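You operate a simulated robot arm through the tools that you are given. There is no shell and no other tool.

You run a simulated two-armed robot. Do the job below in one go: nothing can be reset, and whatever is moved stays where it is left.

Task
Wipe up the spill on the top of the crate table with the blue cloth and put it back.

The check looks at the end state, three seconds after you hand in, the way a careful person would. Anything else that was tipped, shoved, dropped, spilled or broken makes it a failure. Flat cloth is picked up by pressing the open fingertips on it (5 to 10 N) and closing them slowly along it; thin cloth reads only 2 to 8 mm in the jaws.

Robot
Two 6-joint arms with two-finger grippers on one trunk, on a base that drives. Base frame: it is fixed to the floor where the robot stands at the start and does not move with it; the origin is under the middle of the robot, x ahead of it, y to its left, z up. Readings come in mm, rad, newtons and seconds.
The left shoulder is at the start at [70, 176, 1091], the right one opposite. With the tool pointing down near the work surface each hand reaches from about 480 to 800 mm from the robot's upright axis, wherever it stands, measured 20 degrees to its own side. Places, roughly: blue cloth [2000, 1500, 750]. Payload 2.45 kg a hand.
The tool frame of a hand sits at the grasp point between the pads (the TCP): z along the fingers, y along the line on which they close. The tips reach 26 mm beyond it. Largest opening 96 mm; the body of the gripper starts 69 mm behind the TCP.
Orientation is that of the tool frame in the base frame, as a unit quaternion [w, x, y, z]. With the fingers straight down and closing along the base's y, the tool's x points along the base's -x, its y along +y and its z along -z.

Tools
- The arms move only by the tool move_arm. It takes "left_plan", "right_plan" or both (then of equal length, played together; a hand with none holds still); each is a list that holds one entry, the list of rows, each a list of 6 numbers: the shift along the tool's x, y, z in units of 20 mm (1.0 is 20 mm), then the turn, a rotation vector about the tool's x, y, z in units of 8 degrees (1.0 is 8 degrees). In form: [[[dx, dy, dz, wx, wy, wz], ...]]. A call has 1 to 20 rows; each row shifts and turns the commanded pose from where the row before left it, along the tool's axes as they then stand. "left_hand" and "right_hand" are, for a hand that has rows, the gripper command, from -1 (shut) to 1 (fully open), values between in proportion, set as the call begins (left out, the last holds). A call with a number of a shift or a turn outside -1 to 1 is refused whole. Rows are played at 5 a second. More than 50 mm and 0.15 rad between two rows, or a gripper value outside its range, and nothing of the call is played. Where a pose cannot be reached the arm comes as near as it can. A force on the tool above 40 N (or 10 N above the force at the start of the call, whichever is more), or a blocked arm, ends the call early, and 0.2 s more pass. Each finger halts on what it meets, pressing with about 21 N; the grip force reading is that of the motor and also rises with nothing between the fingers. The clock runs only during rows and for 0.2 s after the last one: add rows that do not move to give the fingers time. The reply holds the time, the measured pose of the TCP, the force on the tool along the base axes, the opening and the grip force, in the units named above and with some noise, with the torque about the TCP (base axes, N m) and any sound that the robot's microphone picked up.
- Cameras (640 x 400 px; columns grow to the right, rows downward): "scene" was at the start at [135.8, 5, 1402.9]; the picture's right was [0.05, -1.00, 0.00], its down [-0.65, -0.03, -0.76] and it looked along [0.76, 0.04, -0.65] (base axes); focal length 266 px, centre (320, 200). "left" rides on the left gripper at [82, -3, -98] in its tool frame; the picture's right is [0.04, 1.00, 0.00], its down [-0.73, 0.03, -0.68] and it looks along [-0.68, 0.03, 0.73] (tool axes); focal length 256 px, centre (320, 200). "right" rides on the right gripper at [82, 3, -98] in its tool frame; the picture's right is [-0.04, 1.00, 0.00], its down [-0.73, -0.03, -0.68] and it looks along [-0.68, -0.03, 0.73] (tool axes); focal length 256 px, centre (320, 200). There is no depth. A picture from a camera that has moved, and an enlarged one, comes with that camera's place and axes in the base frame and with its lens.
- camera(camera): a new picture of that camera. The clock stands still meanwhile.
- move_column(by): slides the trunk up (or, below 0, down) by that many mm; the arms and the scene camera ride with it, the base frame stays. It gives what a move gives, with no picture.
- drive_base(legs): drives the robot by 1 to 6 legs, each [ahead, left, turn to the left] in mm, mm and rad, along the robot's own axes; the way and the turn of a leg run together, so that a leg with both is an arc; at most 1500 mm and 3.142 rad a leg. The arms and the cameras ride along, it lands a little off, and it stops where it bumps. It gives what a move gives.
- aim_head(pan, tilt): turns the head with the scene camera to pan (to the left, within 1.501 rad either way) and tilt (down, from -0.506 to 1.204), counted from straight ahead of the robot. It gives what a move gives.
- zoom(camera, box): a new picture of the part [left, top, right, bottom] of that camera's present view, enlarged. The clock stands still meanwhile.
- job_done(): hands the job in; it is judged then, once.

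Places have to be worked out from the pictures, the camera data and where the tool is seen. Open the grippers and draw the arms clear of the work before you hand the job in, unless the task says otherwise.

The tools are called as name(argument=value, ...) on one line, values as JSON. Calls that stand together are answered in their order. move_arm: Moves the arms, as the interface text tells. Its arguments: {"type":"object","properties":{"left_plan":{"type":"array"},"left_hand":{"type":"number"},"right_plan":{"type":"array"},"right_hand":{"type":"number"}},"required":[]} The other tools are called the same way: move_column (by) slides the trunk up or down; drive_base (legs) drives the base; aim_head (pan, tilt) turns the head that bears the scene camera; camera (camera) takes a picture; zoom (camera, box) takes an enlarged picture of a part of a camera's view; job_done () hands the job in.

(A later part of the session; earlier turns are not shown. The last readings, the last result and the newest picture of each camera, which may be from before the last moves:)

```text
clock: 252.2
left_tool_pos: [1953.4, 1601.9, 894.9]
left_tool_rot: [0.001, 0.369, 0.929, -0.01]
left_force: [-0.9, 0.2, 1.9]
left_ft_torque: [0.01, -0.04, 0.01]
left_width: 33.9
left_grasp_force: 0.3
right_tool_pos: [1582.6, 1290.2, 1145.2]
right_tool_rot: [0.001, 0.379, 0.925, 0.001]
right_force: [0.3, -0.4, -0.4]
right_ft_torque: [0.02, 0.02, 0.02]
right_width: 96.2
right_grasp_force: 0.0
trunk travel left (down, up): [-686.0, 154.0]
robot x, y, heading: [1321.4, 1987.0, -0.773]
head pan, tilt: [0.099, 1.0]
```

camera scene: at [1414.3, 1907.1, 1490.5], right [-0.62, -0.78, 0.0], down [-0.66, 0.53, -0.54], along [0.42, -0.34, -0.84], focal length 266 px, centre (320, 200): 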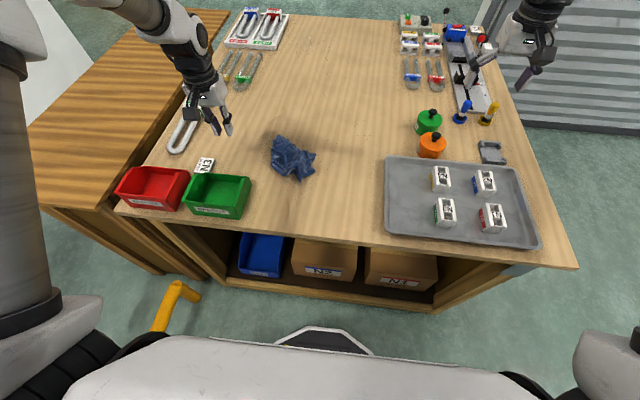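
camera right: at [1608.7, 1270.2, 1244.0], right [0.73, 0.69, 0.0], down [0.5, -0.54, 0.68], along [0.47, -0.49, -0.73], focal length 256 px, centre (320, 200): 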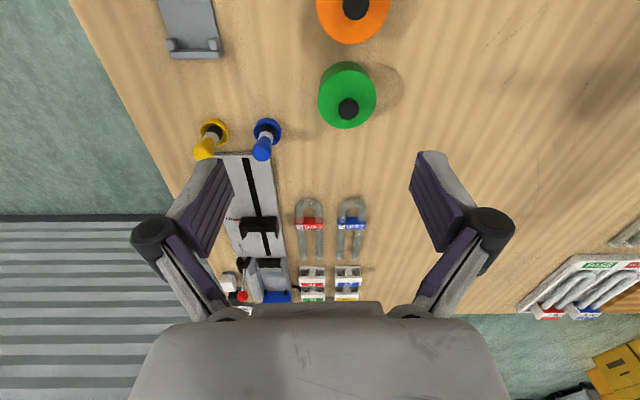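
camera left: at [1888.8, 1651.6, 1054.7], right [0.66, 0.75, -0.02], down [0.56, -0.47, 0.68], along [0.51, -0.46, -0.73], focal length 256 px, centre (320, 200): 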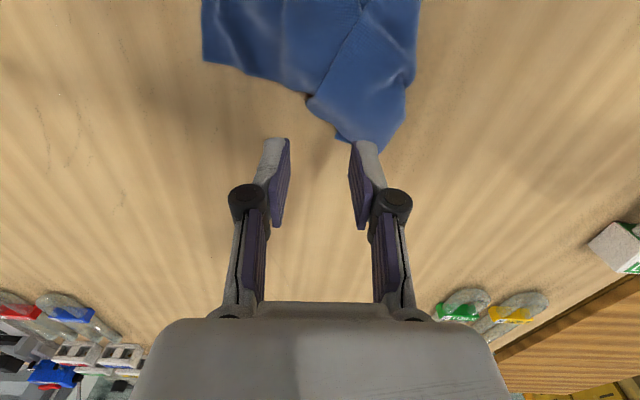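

move_arm(left_plan=[[[0, 0, 0.1, 0, 0, 0], [0, 0, 0, 0, 0, 0]]], left_hand=-0.5)

move_arm(left_plan=[[[0, 0, 0, 0, 0, 0]]], left_hand=-0.7)

move_arm(left_plan=[[[0, 0, 0, 0, 0, 0]]], left_hand=-0.85)

move_arm(left_plan=[[[0, 0, 0, 0, 0, 0], [0, 0, 0, 0, 0, 0]]], left_hand=-1.0)

camera(camera="left")

```text
clock: 252.8
left_tool_pos: [1953.2, 1601.5, 892.1]
left_tool_rot: [0.001, 0.369, 0.93, -0.011]
left_force: [-0.4, -0.1, 0.8]
left_ft_torque: [0.01, 0.01, -0.03]
left_width: 23.7
left_grasp_force: 0.1
right_tool_pos: [1583.8, 1290.7, 1146.3]
right_tool_rot: [0.001, 0.379, 0.925, 0.002]
right_force: [-0.9, -0.2, 0.5]
right_ft_torque: [0.0, 0.01, 0.02]
right_width: 96.1
right_grasp_force: 0.0
trunk travel left (down, up): [-686.0, 154.0]
robot x, y, heading: [1324.4, 1984.2, -0.773]
head pan, tilt: [0.099, 1.0]
```

```text
clock: 253.2
left_tool_pos: [1954.1, 1600.9, 892.1]
left_tool_rot: [0.001, 0.369, 0.929, -0.011]
left_force: [0.0, -0.4, 0.8]
left_ft_torque: [0.0, 0.01, 0.0]
left_width: 14.2
left_grasp_force: 0.0
right_tool_pos: [1582.9, 1289.5, 1147.4]
right_tool_rot: [0.0, 0.379, 0.925, 0.001]
right_force: [0.1, 0.9, -0.8]
right_ft_torque: [0.01, 0.0, -0.03]
right_width: 95.9
right_grasp_force: 0.1
trunk travel left (down, up): [-686.0, 154.0]
robot x, y, heading: [1319.6, 1985.6, -0.77]
head pan, tilt: [0.099, 1.0]
```

```text
clock: 253.6
left_tool_pos: [1954.2, 1601.0, 893.4]
left_tool_rot: [0.0, 0.369, 0.929, -0.011]
left_force: [-0.6, 0.1, 1.5]
left_ft_torque: [-0.03, -0.03, -0.02]
left_width: 8.4
left_grasp_force: 1.3
right_tool_pos: [1582.9, 1291.5, 1146.5]
right_tool_rot: [0.0, 0.38, 0.925, 0.001]
right_force: [0.9, 0.0, -0.2]
right_ft_torque: [-0.02, -0.02, 0.03]
right_width: 95.9
right_grasp_force: 0.1
trunk travel left (down, up): [-686.0, 154.0]
robot x, y, heading: [1323.9, 1980.7, -0.773]
head pan, tilt: [0.099, 1.0]
```

```text
clock: 254.2
left_tool_pos: [1953.4, 1601.4, 892.5]
left_tool_rot: [0.0, 0.369, 0.93, -0.01]
left_force: [-0.7, -0.8, 3.0]
left_ft_torque: [0.0, -0.04, -0.01]
left_width: 4.4
left_grasp_force: 21.0
right_tool_pos: [1583.4, 1291.2, 1145.5]
right_tool_rot: [0.001, 0.379, 0.925, 0.001]
right_force: [0.0, 1.1, 0.0]
right_ft_torque: [-0.02, 0.02, 0.02]
right_width: 95.7
right_grasp_force: 0.0
trunk travel left (down, up): [-686.0, 154.0]
robot x, y, heading: [1321.8, 1984.0, -0.774]
head pan, tilt: [0.099, 1.0]
```

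```text
taken
camera left: at [1894.5, 1657.6, 991.4], right [0.66, 0.75, -0.02], down [0.56, -0.47, 0.68], along [0.51, -0.46, -0.73], focal length 256 px, centre (320, 200)
```

left: 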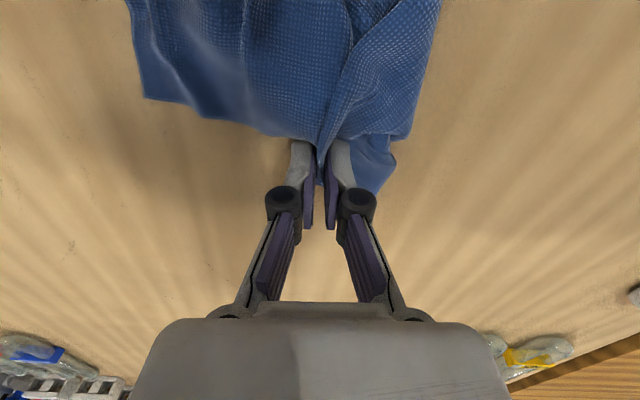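

H is gripped (4.4 mm). I lift it 25 mm and carry it about 125 mm left, over the fold, and set it down.

move_arm(left_plan=[[[0, 0.3, -0.6, 0, 0, 0], [0, 0.5, -0.6, 0, 0, 0], [-0.1, 0.8, 0, 0, 0, 0], [-0.1, 0.8, 0, 0, 0, 0], [-0.1, 0.8, 0, 0, 0, 0], [-0.1, 0.8, 0, 0, 0, 0], [-0.1, 0.8, 0, 0, 0, 0], [0, 0.6, 0.4, 0, 0, 0], [0, 0.5, 0.4, 0, 0, 0], [0, 0.3, 0.35, 0, 0, 0], [0, 0, 0, 0, 0, 0]]])

camera(camera="left")

zoom(camera="scene", box=[210, 95, 370, 195])

```text
clock: 256.6
left_tool_pos: [2045.8, 1683.4, 893.0]
left_tool_rot: [0.001, 0.369, 0.929, -0.01]
left_force: [-0.6, -2.1, 11.3]
left_ft_torque: [0.01, 0.12, 0.03]
left_width: 4.0
left_grasp_force: 20.9
right_tool_pos: [1582.7, 1290.2, 1147.3]
right_tool_rot: [0.0, 0.38, 0.925, 0.002]
right_force: [0.2, -1.0, -0.1]
right_ft_torque: [-0.01, 0.01, 0.01]
right_width: 95.9
right_grasp_force: 0.0
trunk travel left (down, up): [-686.0, 154.0]
robot x, y, heading: [1321.8, 1986.5, -0.773]
head pan, tilt: [0.099, 1.0]
```

```text
taken
camera left: at [1986.5, 1739.9, 991.1], right [0.66, 0.75, -0.02], down [0.56, -0.47, 0.69], along [0.51, -0.46, -0.73], focal length 256 px, centre (320, 200)
```

left: 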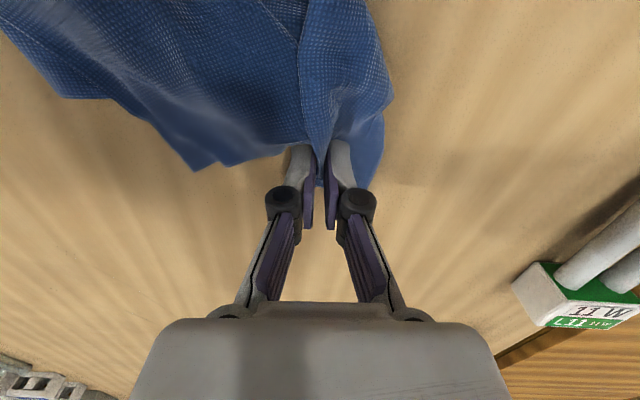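

```text
4.00 times, centred on (290, 145) of scene
camera zoom: at [1411.7, 1906.2, 1490.8], right [-0.62, -0.78, 0.0], down [-0.66, 0.53, -0.54], along [0.42, -0.34, -0.84], focal length 1064 px, centre (440, 420)
```

zoom: 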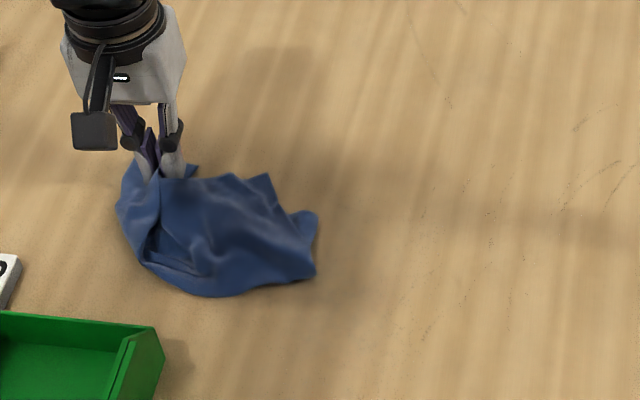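

It opened some more. I release and view again.

move_arm(left_plan=[[[0, 0, -0.1, 0, 0, 0], [0, 0, 0, 0, 0, 0]]], left_hand=-0.6)

move_arm(left_plan=[[[0, 0, -0.5, 0, 0, 0], [0, 0, -0.7, 0, 0, 0], [0, 0, -1, 0, 0, 0], [0, 0, -1, 0, 0, 0], [0, 0, -1, 0, 0, 0], [0, 0, -1, 0, 0, 0], [0, 1, -1, 0, 0, 0], [0, 1, -1, 0, 0, 0], [0, 1, -0.5, 0, 0, 0], [0, 1, 0, 0, 0, 0], [0, 1, 0, 0, 0, 0]]])

zoom(camera="scene", box=[220, 110, 348, 190])

camera(camera="scene")

```text
clock: 257.2
left_tool_pos: [2045.6, 1684.6, 892.8]
left_tool_rot: [0.0, 0.369, 0.929, -0.01]
left_force: [0.6, 0.1, 0.7]
left_ft_torque: [0.01, 0.01, 0.0]
left_width: 18.9
left_grasp_force: 0.1
right_tool_pos: [1582.0, 1290.7, 1145.9]
right_tool_rot: [0.0, 0.378, 0.926, 0.002]
right_force: [-0.5, -0.2, 0.2]
right_ft_torque: [-0.04, 0.01, 0.01]
right_width: 95.9
right_grasp_force: 0.0
trunk travel left (down, up): [-686.0, 154.0]
robot x, y, heading: [1319.3, 1984.1, -0.777]
head pan, tilt: [0.099, 1.0]
```

```text
clock: 259.6
left_tool_pos: [2116.8, 1760.7, 1043.0]
left_tool_rot: [-0.001, 0.37, 0.929, -0.011]
left_force: [0.6, -0.5, 0.0]
left_ft_torque: [0.03, 0.03, 0.02]
left_width: 19.5
left_grasp_force: 0.0
right_tool_pos: [1584.2, 1292.1, 1146.8]
right_tool_rot: [0.001, 0.379, 0.925, 0.001]
right_force: [0.0, 0.8, 0.0]
right_ft_torque: [0.02, 0.0, -0.04]
right_width: 95.9
right_grasp_force: 0.1
trunk travel left (down, up): [-686.0, 154.0]
robot x, y, heading: [1322.0, 1986.2, -0.774]
head pan, tilt: [0.099, 1.0]
```

```text
5.00 times, centred on (284, 150) of scene
camera zoom: at [1414.1, 1906.7, 1490.5], right [-0.62, -0.78, 0.0], down [-0.66, 0.53, -0.54], along [0.42, -0.34, -0.84], focal length 1330 px, centre (500, 450)
```

zoom: 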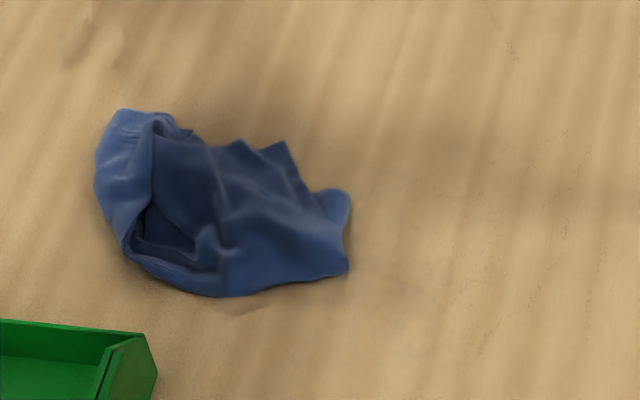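

```text
taken
camera scene: at [1414.1, 1906.7, 1490.5], right [-0.62, -0.78, 0.0], down [-0.66, 0.53, -0.54], along [0.42, -0.34, -0.84], focal length 266 px, centre (320, 200)
```

scene: 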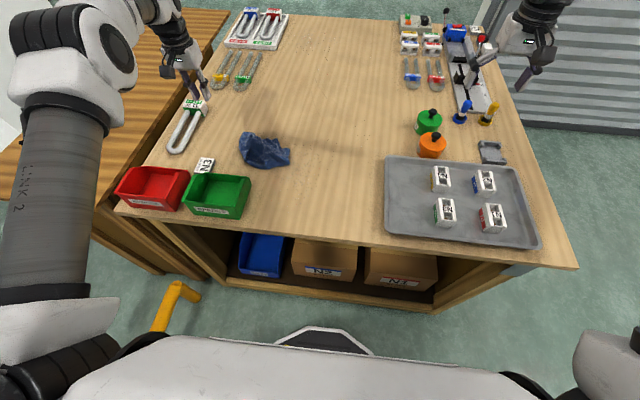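

The cloth now measures about 176 × 155 mm. Both ends are far enough apart for a two-handed stretch: I look closer to choose the grip points.

zoom(camera="scene", box=[232, 125, 304, 170])

camera(camera="left")

```text
8.89 times, centred on (268, 148) of scene
camera zoom: at [1414.1, 1906.7, 1490.5], right [-0.62, -0.78, 0.0], down [-0.66, 0.53, -0.54], along [0.42, -0.34, -0.84], focal length 2365 px, centre (782, 667)
```

zoom: 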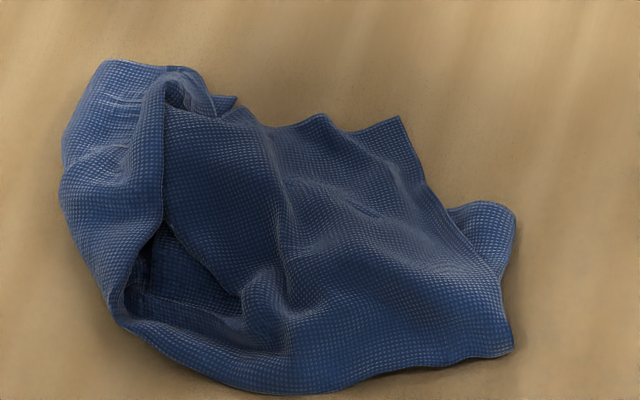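

```text
taken
camera left: at [2057.8, 1817.9, 1142.2], right [0.66, 0.75, -0.02], down [0.56, -0.47, 0.68], along [0.51, -0.46, -0.73], focal length 256 px, centre (320, 200)
```

left: 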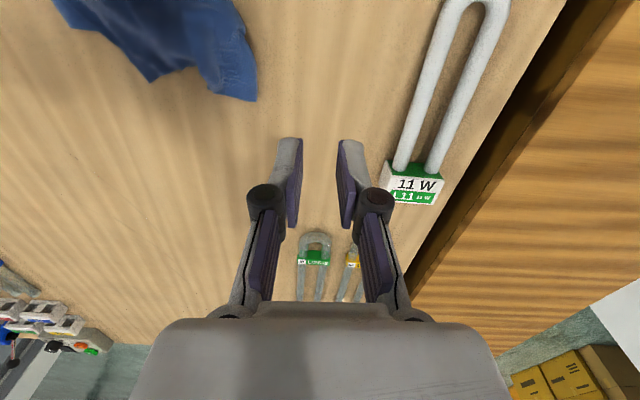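

I see a true free corner T1 near (2006,1615). Hanging the cloth from a real single corner should let all the folds fall out, so I go for T1 with a 28 mm opening.

move_arm(left_plan=[[[-0.02, -0.93, 0, 0, 0, 0], [-0.02, -0.93, 0, 0, 0, 0], [-0.02, -0.93, 0, 0, 0, 0], [-0.02, -0.93, 0, 0, 0, 0], [-0.02, -0.93, 0.4, 0, 0, 0], [-0.02, -0.93, 0.7, 0, 0, 0], [-0.02, -0.93, 0.7, 0, 0, 0], [-0.02, -0.93, 0.7, 0, 0, 0], [-0.02, -0.93, 0.7, 0, 0, 0], [-0.02, -0.93, 0.7, 0, 0, 0], [0, 0, 0, 0, 0, 0]]], left_hand=-0.4)

camera(camera="left")

```text
clock: 262.0
left_tool_pos: [1991.5, 1620.3, 972.4]
left_tool_rot: [0.0, 0.369, 0.93, -0.01]
left_force: [-0.3, 0.7, -0.6]
left_ft_torque: [-0.02, -0.02, -0.04]
left_width: 28.6
left_grasp_force: 0.1
right_tool_pos: [1583.4, 1291.3, 1147.0]
right_tool_rot: [0.001, 0.38, 0.925, 0.002]
right_force: [1.3, -0.1, 0.2]
right_ft_torque: [-0.02, 0.02, 0.0]
right_width: 96.0
right_grasp_force: 0.0
trunk travel left (down, up): [-686.0, 154.0]
robot x, y, heading: [1321.4, 1983.2, -0.775]
head pan, tilt: [0.099, 1.0]
```

```text
taken
camera left: at [1932.0, 1676.8, 1069.8], right [0.66, 0.75, -0.02], down [0.56, -0.47, 0.68], along [0.51, -0.46, -0.73], focal length 256 px, centre (320, 200)
```

left: 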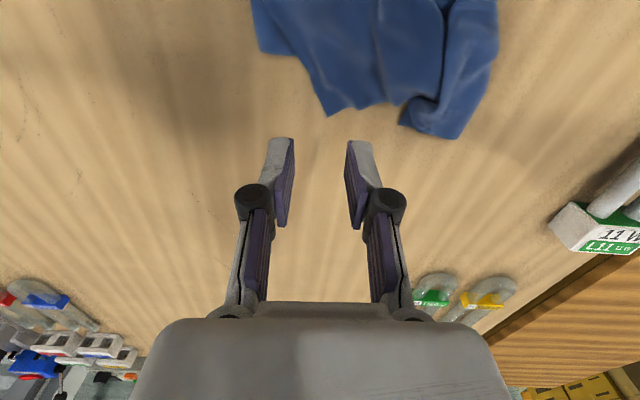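

The TCP is about 14 mm inside T1 but at its right hem; I shift 10 mm left and lower to contact.

move_arm(left_plan=[[[0, 0.5, 0.9, 0, 0, 0], [0, 0, 0.9, 0, 0, 0], [0, 0, 0.9, 0, 0, 0], [0, 0, 0.8, 0, 0, 0], [0, 0, 0.4, 0, 0, 0], [0, 0, 0.2, 0, 0, 0], [0, 0, 0, 0, 0, 0]]])

```text
clock: 263.6
left_tool_pos: [1997.6, 1626.5, 890.1]
left_tool_rot: [0.001, 0.369, 0.93, -0.011]
left_force: [0.5, 0.8, 1.0]
left_ft_torque: [0.0, 0.03, 0.0]
left_width: 28.5
left_grasp_force: 0.1
right_tool_pos: [1582.8, 1292.0, 1146.6]
right_tool_rot: [0.001, 0.38, 0.925, 0.001]
right_force: [0.8, -0.2, 1.0]
right_ft_torque: [0.0, 0.0, 0.04]
right_width: 95.9
right_grasp_force: 0.1
trunk travel left (down, up): [-686.0, 154.0]
robot x, y, heading: [1321.6, 1982.0, -0.773]
head pan, tilt: [0.099, 1.0]
```

move_arm(left_plan=[[[0, 0, 0.1, 0, 0, 0], [0, 0, 0, 0, 0, 0]]], left_hand=-0.5)

move_arm(left_plan=[[[0, 0, 0, 0, 0, 0]]], left_hand=-0.7)

move_arm(left_plan=[[[0, 0, 0, 0, 0, 0]]], left_hand=-0.85)

move_arm(left_plan=[[[0, 0, 0, 0, 0, 0], [0, 0, 0, 0, 0, 0]]], left_hand=-1.0)

camera(camera="left")

```text
clock: 264.2
left_tool_pos: [1996.6, 1626.5, 888.4]
left_tool_rot: [0.002, 0.369, 0.93, -0.011]
left_force: [0.3, -0.2, 8.6]
left_ft_torque: [0.1, -0.12, -0.05]
left_width: 24.1
left_grasp_force: 0.1
right_tool_pos: [1582.7, 1291.1, 1146.1]
right_tool_rot: [0.0, 0.38, 0.925, 0.002]
right_force: [0.9, 0.0, -0.2]
right_ft_torque: [0.0, -0.04, 0.04]
right_width: 96.2
right_grasp_force: 0.0
trunk travel left (down, up): [-686.0, 154.0]
robot x, y, heading: [1322.4, 1984.1, -0.775]
head pan, tilt: [0.099, 1.0]
```

```text
clock: 264.6
left_tool_pos: [1996.7, 1625.6, 887.9]
left_tool_rot: [0.001, 0.369, 0.929, -0.011]
left_force: [1.2, 1.2, 8.8]
left_ft_torque: [0.04, 0.0, 0.02]
left_width: 13.7
left_grasp_force: 0.1
right_tool_pos: [1582.8, 1291.0, 1147.0]
right_tool_rot: [0.001, 0.379, 0.925, 0.001]
right_force: [-0.2, 0.4, 0.0]
right_ft_torque: [-0.03, -0.01, 0.0]
right_width: 95.9
right_grasp_force: 0.0
trunk travel left (down, up): [-686.0, 154.0]
robot x, y, heading: [1322.1, 1983.9, -0.775]
head pan, tilt: [0.099, 1.0]
```

```text
clock: 265.0
left_tool_pos: [1995.2, 1626.5, 887.1]
left_tool_rot: [0.0, 0.37, 0.929, -0.011]
left_force: [0.7, 0.5, 6.8]
left_ft_torque: [0.01, 0.02, 0.0]
left_width: 6.0
left_grasp_force: 0.1
right_tool_pos: [1580.5, 1291.6, 1146.3]
right_tool_rot: [0.001, 0.38, 0.925, 0.001]
right_force: [-0.4, -0.4, 0.8]
right_ft_torque: [0.02, -0.02, 0.02]
right_width: 95.7
right_grasp_force: 0.1
trunk travel left (down, up): [-686.0, 154.0]
robot x, y, heading: [1321.5, 1984.1, -0.771]
head pan, tilt: [0.099, 1.0]
```

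```text
clock: 265.6
left_tool_pos: [1995.8, 1626.6, 888.0]
left_tool_rot: [0.001, 0.369, 0.929, -0.01]
left_force: [-0.3, 1.7, 6.4]
left_ft_torque: [0.1, -0.06, -0.05]
left_width: 3.7
left_grasp_force: 23.8
right_tool_pos: [1582.4, 1291.9, 1147.3]
right_tool_rot: [0.002, 0.379, 0.925, 0.002]
right_force: [0.1, 0.2, 0.3]
right_ft_torque: [-0.01, 0.0, 0.02]
right_width: 95.8
right_grasp_force: 0.0
trunk travel left (down, up): [-686.0, 154.0]
robot x, y, heading: [1320.2, 1984.1, -0.772]
head pan, tilt: [0.099, 1.0]
```

```text
taken
camera left: at [1937.2, 1682.6, 985.4], right [0.66, 0.75, -0.02], down [0.56, -0.47, 0.69], along [0.51, -0.46, -0.73], focal length 256 px, centre (320, 200)
```

left: 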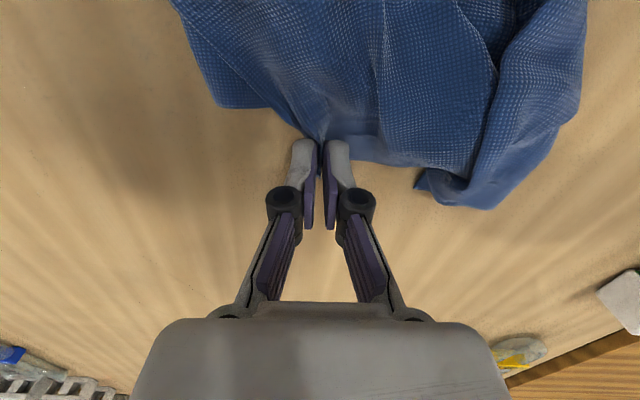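

Corner T1 is held (3.7 mm). I lift it 400 mm, drawing back 120 mm on the way, so the cloth can hang out freely.

move_arm(left_plan=[[[0, 0, -1, 0, 0, 0], [0.2, 0, -1, 0, 0, 0], [0.3, 0, -1, 0, 0, 0], [0.3, 0, -1, 0, 0, 0], [0.3, 0, -1, 0, 0, 0], [0.3, 0, -1, 0, 0, 0], [0.3, 0, -1, 0, 0, 0], [0.3, 0, -1, 0, 0, 0], [0.3, 0, -1, 0, 0, 0], [0.3, 0, -1, 0, 0, 0], [0.3, 0, -1, 0, 0, 0], [0.3, 0, -1, 0, 0, 0], [0.3, 0, -1, 0, 0, 0], [0.3, 0, -1, 0, 0, 0], [0.3, 0, -1, 0, 0, 0], [0.3, 0, -1, 0, 0, 0], [0.3, 0, -1, 0, 0, 0], [0.3, 0, -1, 0, 0, 0], [0.3, 0, -1, 0, 0, 0], [0.3, 0, -1, 0, 0, 0]]])

aim_head(pan=0.25, tilt=0.6)

camera(camera="scene")

```text
clock: 269.8
left_tool_pos: [1919.0, 1711.0, 1286.3]
left_tool_rot: [0.0, 0.369, 0.929, -0.011]
left_force: [0.5, -0.7, -1.5]
left_ft_torque: [0.0, 0.0, 0.01]
left_width: 3.5
left_grasp_force: 21.6
right_tool_pos: [1582.8, 1291.6, 1144.6]
right_tool_rot: [0.001, 0.379, 0.925, 0.001]
right_force: [-0.3, 0.1, 0.1]
right_ft_torque: [-0.02, -0.01, 0.0]
right_width: 95.9
right_grasp_force: 0.1
trunk travel left (down, up): [-686.0, 154.0]
robot x, y, heading: [1322.1, 1982.3, -0.774]
head pan, tilt: [0.099, 1.0]
```

```text
clock: 270.7
left_tool_pos: [1919.7, 1709.9, 1284.2]
left_tool_rot: [0.001, 0.369, 0.929, -0.011]
left_force: [-1.2, -0.6, 0.1]
left_ft_torque: [-0.01, 0.01, 0.01]
left_width: 2.6
left_grasp_force: 19.7
right_tool_pos: [1583.0, 1290.2, 1145.6]
right_tool_rot: [0.001, 0.38, 0.925, 0.002]
right_force: [-1.0, -0.2, 0.0]
right_ft_torque: [-0.05, -0.01, -0.02]
right_width: 96.0
right_grasp_force: 0.1
trunk travel left (down, up): [-686.0, 154.0]
robot x, y, heading: [1322.0, 1984.5, -0.774]
head pan, tilt: [0.25, 0.6]
```

```text
taken
camera scene: at [1435.5, 1905.1, 1522.4], right [-0.5, -0.87, 0.0], down [-0.49, 0.28, -0.82], along [0.71, -0.41, -0.57], focal length 266 px, centre (320, 200)
```

scene: 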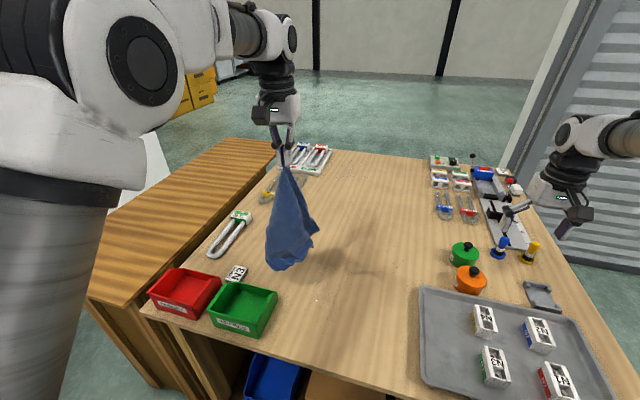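

Excellent – hung from its true corner the cloth has fallen fully open. I zoom in to see it.

zoom(camera="scene", box=[220, 140, 380, 280])

camera(camera="left")

camera(camera="right")

```text
2.86 times, centred on (300, 210) of scene
camera zoom: at [1435.5, 1905.1, 1522.4], right [-0.5, -0.87, 0.0], down [-0.49, 0.28, -0.82], along [0.71, -0.41, -0.57], focal length 760 px, centre (377, 171)
```

zoom: 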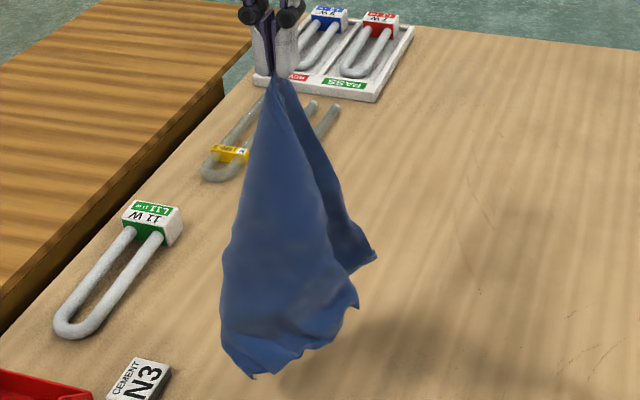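

```text
taken
camera left: at [1860.1, 1766.5, 1383.5], right [0.66, 0.75, -0.02], down [0.56, -0.47, 0.68], along [0.51, -0.46, -0.73], focal length 256 px, centre (320, 200)
```

left: 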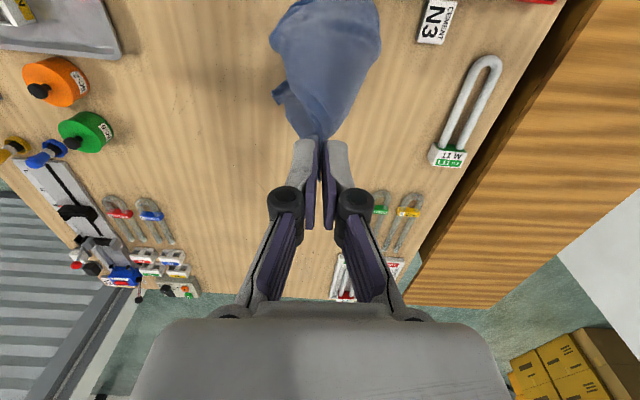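

```text
taken
camera right: at [1527.4, 1349.6, 1243.9], right [0.73, 0.68, 0.0], down [0.5, -0.54, 0.68], along [0.47, -0.49, -0.73], focal length 256 px, centre (320, 200)
```

right: 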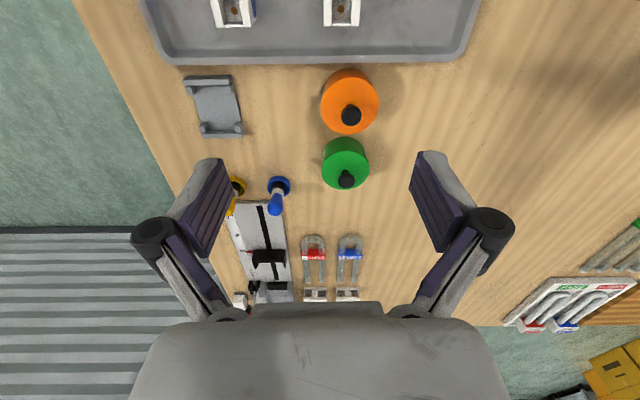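

The cloth hangs about 340 mm long, facing me, with one wing to each side. I will lay it diagonally so its edges line up with the table: raise the trunk 150 mm, go 110 mm closer, and turn the hand 45° clockwise.

move_column(by=150)

drive_base(legs=[[110, 0, 0]])

move_arm(left_plan=[[[0, 0, 0, 0, 0, 0.94], [0, 0, 0, 0, 0, 0.94], [0, 0, 0, 0, 0, 0.94], [0, 0, 0, 0, 0, 0.94], [0, 0, 0, 0, 0, 0.94], [0, 0, 0, 0, 0, 0.94], [0, 0, 0, 0, 0, 0]]])

camera(camera="scene")

```text
clock: 272.4
left_tool_pos: [1917.9, 1709.7, 1434.7]
left_tool_rot: [0.0, 0.369, 0.929, -0.01]
left_force: [-0.1, -0.4, -0.1]
left_ft_torque: [-0.02, -0.02, 0.0]
left_width: 3.1
left_grasp_force: 24.2
right_tool_pos: [1582.9, 1290.5, 1295.4]
right_tool_rot: [0.0, 0.379, 0.925, 0.001]
right_force: [0.2, -0.2, 0.0]
right_ft_torque: [0.01, 0.02, -0.01]
right_width: 96.1
right_grasp_force: 0.1
trunk travel left (down, up): [-836.0, 4.0]
robot x, y, heading: [1318.6, 1983.3, -0.773]
head pan, tilt: [0.25, 0.6]
```

```text
clock: 273.6
left_tool_pos: [1995.8, 1637.5, 1438.0]
left_tool_rot: [0.003, 0.368, 0.93, -0.011]
left_force: [0.4, -0.4, 0.2]
left_ft_torque: [-0.03, -0.02, -0.05]
left_width: 2.5
left_grasp_force: 18.7
right_tool_pos: [1659.6, 1216.8, 1298.6]
right_tool_rot: [0.002, 0.379, 0.926, 0.001]
right_force: [-0.1, 0.0, 1.1]
right_ft_torque: [-0.05, -0.02, 0.03]
right_width: 96.4
right_grasp_force: 0.2
trunk travel left (down, up): [-836.0, 4.0]
robot x, y, heading: [1400.4, 1906.6, -0.77]
head pan, tilt: [0.25, 0.6]
```

```text
clock: 275.2
left_tool_pos: [1998.7, 1634.4, 1434.9]
left_tool_rot: [0.004, 0.697, 0.717, -0.009]
left_force: [0.5, -0.1, 0.6]
left_ft_torque: [-0.01, 0.01, 0.05]
left_width: 1.9
left_grasp_force: 20.5
right_tool_pos: [1662.8, 1214.1, 1296.0]
right_tool_rot: [0.001, 0.378, 0.926, 0.002]
right_force: [-0.8, 0.1, 0.4]
right_ft_torque: [-0.03, -0.03, 0.0]
right_width: 96.2
right_grasp_force: 0.1
trunk travel left (down, up): [-836.0, 4.0]
robot x, y, heading: [1399.3, 1908.8, -0.77]
head pan, tilt: [0.25, 0.6]
```

```text
taken
camera scene: at [1514.8, 1828.0, 1672.4], right [-0.5, -0.87, 0.0], down [-0.49, 0.28, -0.82], along [0.71, -0.41, -0.57], focal length 266 px, centre (320, 200)
```

scene: 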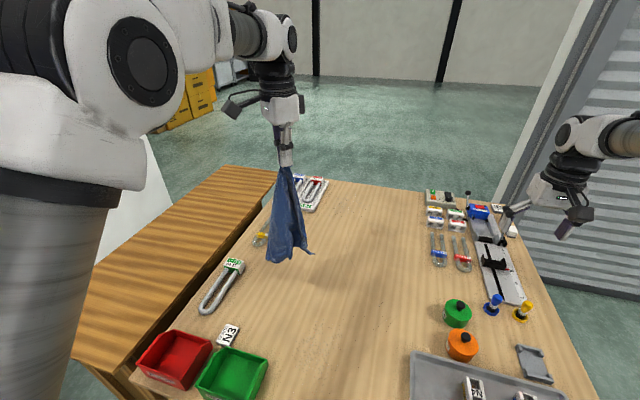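

The hand now faces along −y; moving along tool +x (world +y) is the laying direction. I zoom in to see the cloth after the turn.

zoom(camera="scene", box=[210, 150, 370, 280])

camera(camera="left")

```text
3.08 times, centred on (290, 215) of scene
camera zoom: at [1514.8, 1828.0, 1672.4], right [-0.5, -0.87, 0.0], down [-0.49, 0.28, -0.82], along [0.71, -0.41, -0.57], focal length 819 px, centre (412, 154)
```

zoom: 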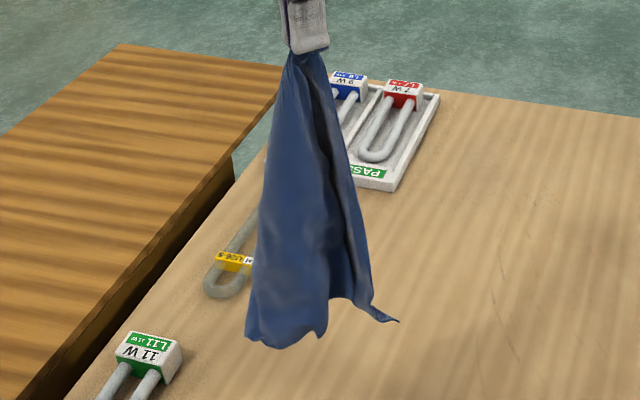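

```text
taken
camera left: at [1996.2, 1718.0, 1532.5], right [1.0, 0.07, -0.01], down [0.05, -0.72, 0.69], along [0.04, -0.69, -0.72], focal length 256 px, centre (320, 200)
```

left: 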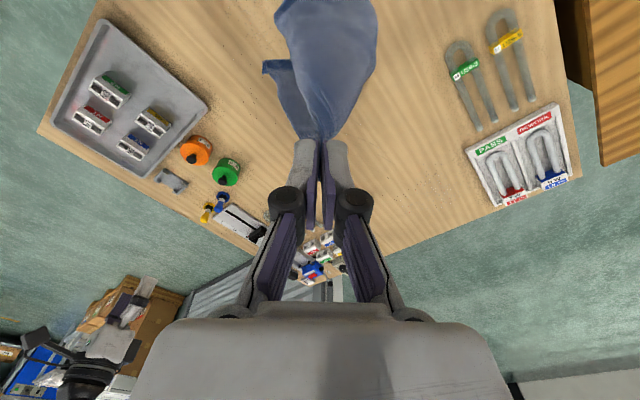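

I move the hanging cloth to the starting point above n≈2400, l≈345, lowering to z≈1335 on the way.

move_arm(left_plan=[[[-0.905, -0.29, 0.5, 0, 0, 0], [-0.905, -0.29, 0.5, 0, 0, 0], [-0.905, -0.29, 0.5, 0, 0, 0], [-0.905, -0.29, 0.5, 0, 0, 0], [-0.905, -0.29, 0.5, 0, 0, 0], [-0.905, -0.29, 0.5, 0, 0, 0], [-0.905, -0.29, 0.5, 0, 0, 0], [-0.905, -0.29, 0.5, 0, 0, 0], [-0.905, -0.29, 0.5, 0, 0, 0], [-0.905, -0.29, 0.5, 0, 0, 0], [0, 0, 0, 0, 0, 0]]])

aim_head(pan=0.1, tilt=0.75)

camera(camera="scene")

```text
clock: 277.6
left_tool_pos: [1943.1, 1454.0, 1337.3]
left_tool_rot: [0.005, 0.696, 0.718, -0.009]
left_force: [-0.6, -0.1, 0.9]
left_ft_torque: [-0.03, 0.03, -0.02]
left_width: 2.5
left_grasp_force: 20.3
left hand out of reach, approached as far as the arm can: row 10
right_tool_pos: [1662.8, 1214.6, 1297.4]
right_tool_rot: [0.001, 0.379, 0.925, 0.002]
right_force: [0.2, -0.2, 0.2]
right_ft_torque: [-0.01, 0.0, 0.01]
right_width: 95.8
right_grasp_force: 0.1
trunk travel left (down, up): [-836.0, 4.0]
robot x, y, heading: [1400.3, 1907.8, -0.768]
head pan, tilt: [0.25, 0.6]
```

```text
clock: 278.3
left_tool_pos: [1943.3, 1454.6, 1337.0]
left_tool_rot: [0.005, 0.696, 0.718, -0.009]
left_force: [0.1, 0.0, 0.1]
left_ft_torque: [0.02, -0.01, 0.02]
left_width: 2.6
left_grasp_force: 23.8
right_tool_pos: [1662.4, 1214.1, 1296.5]
right_tool_rot: [0.001, 0.379, 0.925, 0.001]
right_force: [0.6, 0.0, 0.1]
right_ft_torque: [0.03, -0.01, 0.02]
right_width: 96.0
right_grasp_force: 0.0
trunk travel left (down, up): [-836.0, 4.0]
robot x, y, heading: [1398.0, 1908.3, -0.771]
head pan, tilt: [0.099, 0.75]
```

```text
taken
camera scene: at [1502.4, 1821.4, 1659.7], right [-0.62, -0.78, 0.0], down [-0.53, 0.42, -0.73], along [0.57, -0.46, -0.68], focal length 266 px, centre (320, 200)
```

scene: 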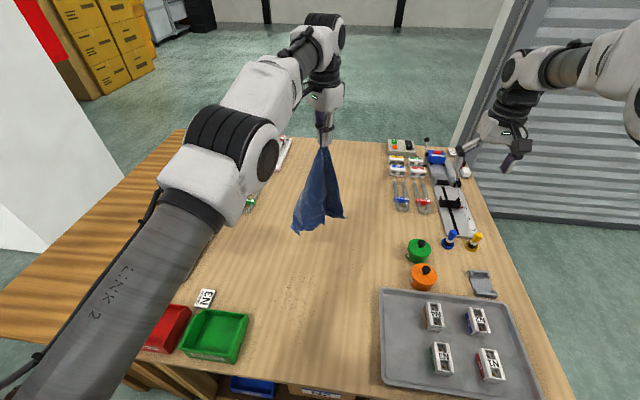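

In position at n=2402, l=346. I zoom in on the cloth once more before laying it.

zoom(camera="scene", box=[260, 130, 388, 250])

```text
3.33 times, centred on (324, 190) of scene
camera zoom: at [1502.4, 1821.4, 1659.7], right [-0.62, -0.78, 0.0], down [-0.53, 0.42, -0.73], along [0.57, -0.46, -0.68], focal length 887 px, centre (307, 233)
```

zoom: 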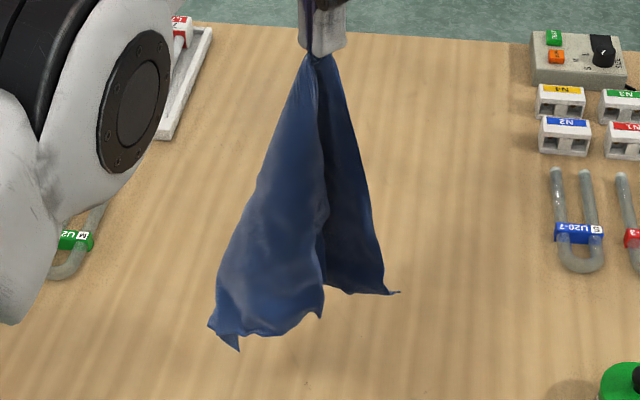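

The two wings hang on either side of the planned direction, which is right. I lower 105 mm so the far corner touches, then lay the cloth moving diagonally near-left while lowering.

move_arm(left_plan=[[[0, 0, 1, 0, 0, 0], [0, 0, 1, 0, 0, 0], [0, 0, 1, 0, 0, 0], [0, 0, 1, 0, 0, 0], [0, 0, 1, 0, 0, 0], [0, 0, 0.3, 0, 0, 0], [0, 0, 0, 0, 0, 0]]])

zoom(camera="scene", box=[250, 150, 394, 270])

```text
clock: 279.9
left_tool_pos: [1942.5, 1451.6, 1232.3]
left_tool_rot: [0.005, 0.697, 0.717, -0.008]
left_force: [1.1, -0.3, 0.1]
left_ft_torque: [-0.01, 0.02, -0.04]
left_width: 3.0
left_grasp_force: 20.0
right_tool_pos: [1663.0, 1214.2, 1296.7]
right_tool_rot: [0.001, 0.379, 0.925, 0.001]
right_force: [-0.3, 0.0, -0.2]
right_ft_torque: [-0.04, -0.01, 0.02]
right_width: 96.2
right_grasp_force: 0.0
trunk travel left (down, up): [-836.0, 4.0]
robot x, y, heading: [1401.9, 1907.4, -0.775]
head pan, tilt: [0.099, 0.75]
```

```text
3.33 times, centred on (322, 210) of scene
camera zoom: at [1502.5, 1821.0, 1659.6], right [-0.62, -0.78, 0.0], down [-0.53, 0.43, -0.73], along [0.57, -0.46, -0.68], focal length 887 px, centre (313, 167)
```

zoom: 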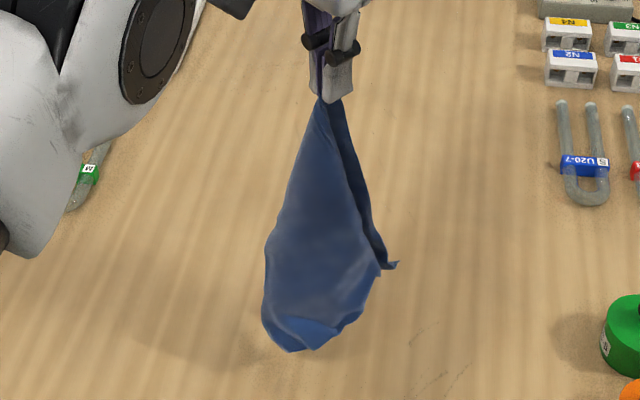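

The lower corner touches the wood. I lay the cloth now: 18 rows diagonally near-left and down.

move_arm(left_plan=[[[0.95, 0, 0.9, 0, 0, 0], [0.95, 0, 0.9, 0, 0, 0], [0.95, 0, 0.9, 0, 0, 0], [0.95, 0, 0.9, 0, 0, 0], [0.95, 0, 0.9, 0, 0, 0], [0.95, 0, 0.9, 0, 0, 0], [0.95, 0, 0.9, 0, 0, 0], [0.95, 0, 0.9, 0, 0, 0], [0.95, 0, 0.9, 0, 0, 0], [0.95, 0, 0.9, 0, 0, 0], [0.95, 0, 0.9, 0, 0, 0], [0.95, 0, 0.9, 0, 0, 0], [0.95, 0, 0.9, 0, 0, 0], [0.95, 0, 0.9, 0, 0, 0], [0.95, 0, 0.9, 0, 0, 0], [0.95, 0, 0.9, 0, 0, 0], [0.9, 0, 0.9, 0, 0, 0], [0.6, 0, 0.7, 0, 0, 0], [0, 0, 0, 0, 0, 0]]])

aim_head(pan=0.1, tilt=0.95)

camera(camera="scene")

camera(camera="left")

```text
clock: 283.9
left_tool_pos: [1931.5, 1771.8, 917.1]
left_tool_rot: [0.003, 0.697, 0.717, -0.008]
left_force: [0.0, 0.3, 1.0]
left_ft_torque: [-0.04, -0.04, -0.01]
left_width: 1.5
left_grasp_force: 19.1
left hand out of reach, approached as far as the arm can: row 18
right_tool_pos: [1662.4, 1214.1, 1296.8]
right_tool_rot: [0.0, 0.378, 0.926, 0.002]
right_force: [0.0, 0.4, 0.7]
right_ft_torque: [0.01, 0.01, -0.02]
right_width: 95.9
right_grasp_force: 0.0
trunk travel left (down, up): [-836.0, 4.0]
robot x, y, heading: [1400.9, 1909.3, -0.779]
head pan, tilt: [0.099, 0.75]
```

```text
clock: 284.6
left_tool_pos: [1930.3, 1772.1, 915.2]
left_tool_rot: [0.003, 0.697, 0.717, -0.008]
left_force: [1.0, 0.1, 0.1]
left_ft_torque: [-0.02, 0.01, -0.01]
left_width: 3.3
left_grasp_force: 24.9
right_tool_pos: [1662.8, 1214.2, 1296.4]
right_tool_rot: [0.001, 0.378, 0.926, 0.001]
right_force: [-0.3, -1.1, -0.9]
right_ft_torque: [0.04, -0.02, -0.02]
right_width: 96.0
right_grasp_force: 0.0
trunk travel left (down, up): [-836.0, 4.0]
robot x, y, heading: [1398.9, 1905.8, -0.776]
head pan, tilt: [0.099, 0.949]
```

```text
taken
camera scene: at [1494.8, 1827.4, 1644.1], right [-0.62, -0.78, 0.0], down [-0.64, 0.51, -0.58], along [0.46, -0.36, -0.81], focal length 266 px, centre (320, 200)
```

scene: 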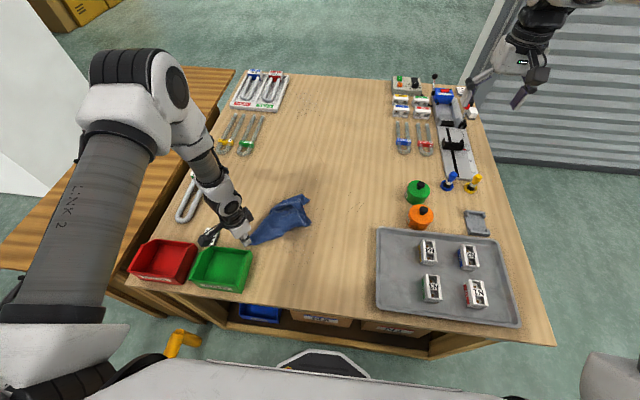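

```text
taken
camera left: at [1928.5, 1855.3, 1014.4], right [1.0, 0.07, -0.01], down [0.05, -0.72, 0.69], along [0.04, -0.69, -0.72], focal length 256 px, centre (320, 200)
```

left: 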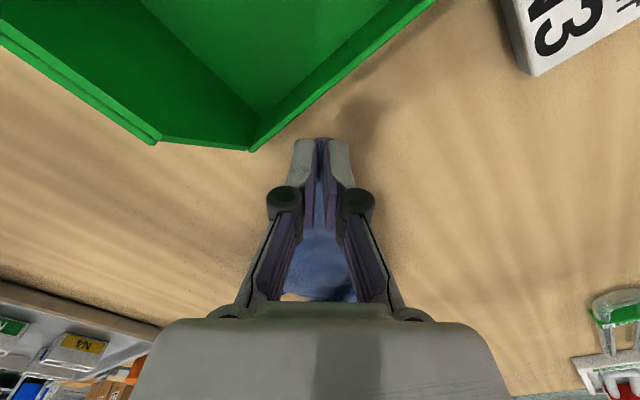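

The hand ends near the bin (n=2618, l=112) but above it. I zoom to see how the cloth lies.

zoom(camera="scene", box=[210, 170, 354, 260])

```text
4.44 times, centred on (282, 215) of scene
camera zoom: at [1494.8, 1827.4, 1644.1], right [-0.62, -0.78, 0.0], down [-0.64, 0.51, -0.58], along [0.46, -0.36, -0.81], focal length 1182 px, centre (489, 133)
```

zoom: 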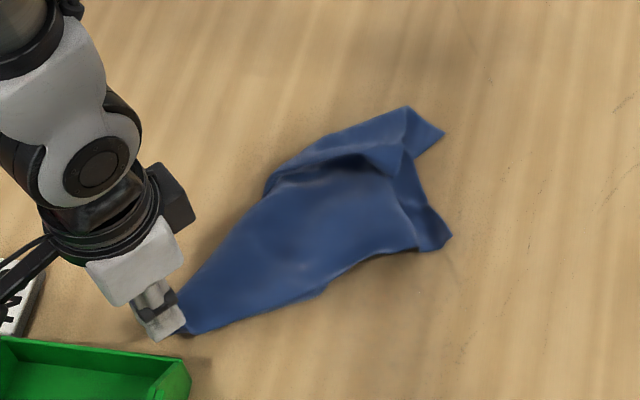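

The cloth lies out like a kite from the hand to the far right. I lower the last 24 mm and release, then raise the hand and move it away.

move_arm(left_plan=[[[-0.5, 0, 0.6, 0, 0, 0], [0, 0, 0.6, 0, 0, 0], [0, 0, 0, 0, 0, 0]]])

move_arm(left_plan=[[[0, 0, 0, 0, 0, 0], [0, 0, 0, 0, 0, 0]]], left_hand=-0.7)

move_arm(left_plan=[[[0, 0, -0.5, 0, 0, 0], [0, 0, -0.7, 0, 0, 0], [0, 0, -1, 0, 0, 0], [0, 0, -1, 0, 0, 0], [0, 0, -1, 0, 0, 0], [0, 0, -1, 0, 0, 0], [0, 0, -1, 0, 0, 0], [0, 0, -1, 0, 0, 0], [0, 0, -1, 0, 0, 0], [0, 0, 0, 0, 0, -0.9], [0, 0, 0, 0, 0, -0.9], [0, 0, 0, 0, 0, -0.9], [0, 0, 0, 0, 0, -0.9], [0, 0, 0, 0, 0, -0.9], [0, 0, 0, 0, 0, -0.9]]])

camera(camera="scene")

zoom(camera="scene", box=[220, 170, 348, 250])

```text
clock: 285.4
left_tool_pos: [1933.5, 1764.7, 896.8]
left_tool_rot: [0.005, 0.697, 0.717, -0.008]
left_force: [0.5, -0.2, -0.5]
left_ft_torque: [0.01, -0.01, -0.05]
left_width: 3.3
left_grasp_force: 20.3
left hand out of reach, approached as far as the arm can: row 1
right_tool_pos: [1662.3, 1214.5, 1296.1]
right_tool_rot: [0.001, 0.379, 0.925, 0.001]
right_force: [0.8, 0.2, 0.0]
right_ft_torque: [0.0, 0.01, 0.0]
right_width: 96.1
right_grasp_force: 0.1
trunk travel left (down, up): [-836.0, 4.0]
robot x, y, heading: [1403.5, 1904.3, -0.775]
head pan, tilt: [0.099, 0.949]
```

```text
clock: 286.1
left_tool_pos: [1931.1, 1765.3, 896.9]
left_tool_rot: [0.005, 0.696, 0.718, -0.009]
left_force: [-0.5, -0.3, 0.7]
left_ft_torque: [0.0, 0.01, -0.01]
left_width: 14.5
left_grasp_force: 0.1
right_tool_pos: [1662.2, 1214.1, 1297.3]
right_tool_rot: [0.0, 0.378, 0.926, 0.001]
right_force: [0.9, 0.4, 1.0]
right_ft_torque: [-0.03, 0.02, 0.01]
right_width: 96.0
right_grasp_force: 0.1
trunk travel left (down, up): [-836.0, 4.0]
robot x, y, heading: [1400.0, 1908.7, -0.777]
head pan, tilt: [0.099, 0.949]
```

```text
clock: 289.2
left_tool_pos: [1933.1, 1769.3, 1060.7]
left_tool_rot: [0.0, 0.383, 0.924, -0.011]
left_force: [-0.3, -0.1, 0.3]
left_ft_torque: [0.01, 0.01, 0.0]
left_width: 14.3
left_grasp_force: 0.0
right_tool_pos: [1662.7, 1215.2, 1296.8]
right_tool_rot: [0.0, 0.379, 0.925, 0.002]
right_force: [0.7, 0.3, 0.1]
right_ft_torque: [-0.01, 0.02, 0.01]
right_width: 96.0
right_grasp_force: 0.1
trunk travel left (down, up): [-836.0, 4.0]
robot x, y, heading: [1402.0, 1907.4, -0.772]
head pan, tilt: [0.099, 0.949]
```

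```text
taken
camera scene: at [1494.5, 1827.6, 1644.1], right [-0.62, -0.78, 0.0], down [-0.64, 0.51, -0.58], along [0.46, -0.36, -0.81], focal length 266 px, centre (320, 200)
```

scene: 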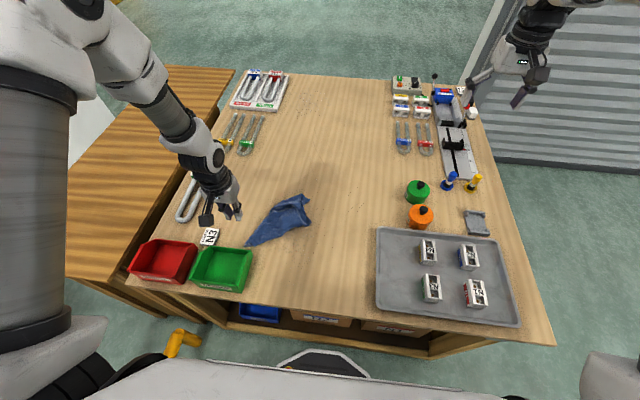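

```text
5.00 times, centred on (284, 210) of scene
camera zoom: at [1494.5, 1827.6, 1644.1], right [-0.62, -0.78, 0.0], down [-0.64, 0.51, -0.58], along [0.46, -0.36, -0.81], focal length 1330 px, centre (500, 150)
```

zoom: 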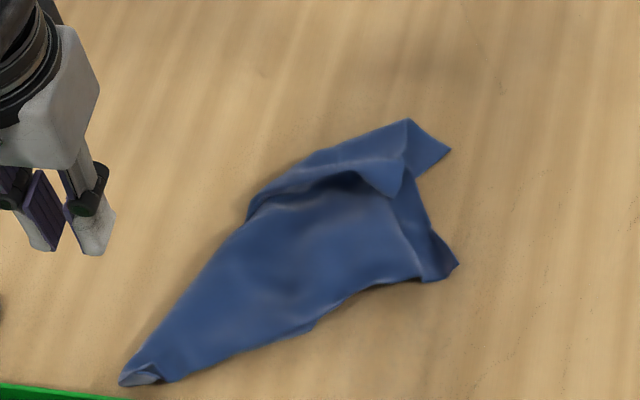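

The cloth is a folded fan with apex T1 at (n=2632, l=114) and its two neighbouring corners close together at F1 (2448, 319) and F2 (2430, 223). I'll pull F2 toward near-right with the right arm, so I raise the left hand, lower the trunk back, and shift the base left.

move_arm(left_plan=[[[0, 0, -1, 0, 0, 0], [0, 0, -1, 0, 0, 0], [0, 0, -1, 0, 0, 0], [0, 0, -1, 0, 0, 0], [0, 0, -1, 0, 0, 0], [0, 0, -1, 0, 0, 0], [0, 0, -1, 0, 0, 0], [0, 0, -1, 0, 0, 0], [0, 0, -1, 0, 0, 0], [0, 0, -1, 0, 0, 0]]])

move_column(by=-150)

drive_base(legs=[[0, 215, 0]])

aim_head(pan=0.0, tilt=1.0)

camera(camera="scene")

camera(camera="right")

```text
clock: 291.4
left_tool_pos: [1935.4, 1772.3, 1260.6]
left_tool_rot: [0.002, 0.384, 0.923, -0.011]
left_force: [0.1, 1.0, 0.7]
left_ft_torque: [-0.02, -0.01, 0.03]
left_width: 14.2
left_grasp_force: 0.0
right_tool_pos: [1662.5, 1214.7, 1297.2]
right_tool_rot: [0.001, 0.379, 0.926, 0.002]
right_force: [0.2, 0.0, -0.2]
right_ft_torque: [0.01, 0.01, 0.01]
right_width: 96.0
right_grasp_force: 0.0
trunk travel left (down, up): [-836.0, 4.0]
robot x, y, heading: [1400.9, 1907.1, -0.773]
head pan, tilt: [0.099, 0.949]
```

```text
clock: 293.2
left_tool_pos: [1935.2, 1772.3, 1110.0]
left_tool_rot: [0.001, 0.383, 0.924, -0.011]
left_force: [0.0, 0.4, 0.5]
left_ft_torque: [0.0, -0.03, 0.01]
left_width: 14.3
left_grasp_force: 0.0
right_tool_pos: [1662.5, 1214.4, 1146.8]
right_tool_rot: [0.001, 0.379, 0.925, 0.002]
right_force: [0.3, 0.6, -0.4]
right_ft_torque: [-0.01, 0.0, -0.01]
right_width: 96.0
right_grasp_force: 0.0
trunk travel left (down, up): [-686.0, 154.0]
robot x, y, heading: [1404.1, 1906.0, -0.77]
head pan, tilt: [0.099, 0.949]
```

```text
clock: 294.9
left_tool_pos: [2087.3, 1927.0, 1109.5]
left_tool_rot: [0.001, 0.384, 0.923, -0.01]
left_force: [0.6, -0.8, 0.7]
left_ft_torque: [0.0, 0.0, 0.0]
left_width: 14.5
left_grasp_force: 0.0
right_tool_pos: [1814.6, 1369.2, 1145.8]
right_tool_rot: [0.002, 0.379, 0.925, 0.001]
right_force: [0.6, 0.0, -0.4]
right_ft_torque: [0.02, 0.01, 0.0]
right_width: 95.8
right_grasp_force: 0.0
trunk travel left (down, up): [-686.0, 154.0]
robot x, y, heading: [1552.3, 2061.9, -0.773]
head pan, tilt: [0.099, 0.949]
```

```text
clock: 295.6
left_tool_pos: [2088.0, 1928.5, 1109.4]
left_tool_rot: [0.0, 0.385, 0.923, -0.01]
left_force: [0.3, -0.5, -0.2]
left_ft_torque: [0.01, -0.01, 0.02]
left_width: 14.4
left_grasp_force: 0.1
right_tool_pos: [1814.4, 1370.4, 1145.7]
right_tool_rot: [0.001, 0.379, 0.926, 0.002]
right_force: [-0.7, 0.2, -0.2]
right_ft_torque: [-0.04, -0.04, 0.02]
right_width: 96.2
right_grasp_force: 0.1
trunk travel left (down, up): [-686.0, 154.0]
robot x, y, heading: [1554.0, 2062.1, -0.776]
head pan, tilt: [0.0, 1.0]
```

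```text
taken
camera scene: at [1640.2, 1980.4, 1490.5], right [-0.7, -0.72, 0.0], down [-0.6, 0.59, -0.54], along [0.39, -0.38, -0.84], focal length 266 px, centre (320, 200)
```

scene: 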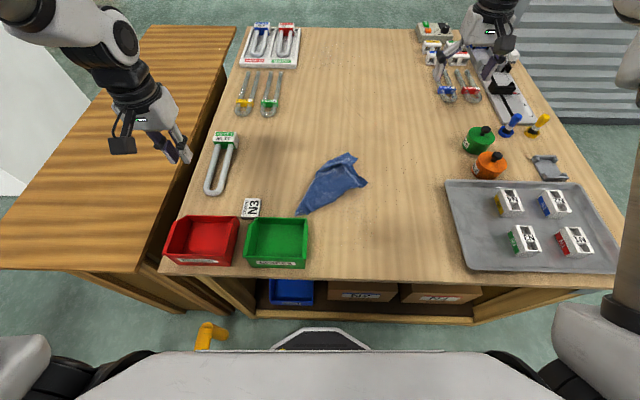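

```text
taken
camera right: at [1758.5, 1429.1, 1244.4], right [0.73, 0.68, 0.0], down [0.5, -0.54, 0.68], along [0.47, -0.49, -0.73], focal length 256 px, centre (320, 200)
```

right: 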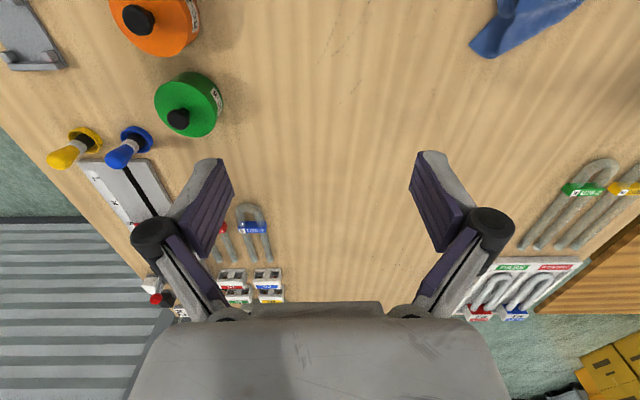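

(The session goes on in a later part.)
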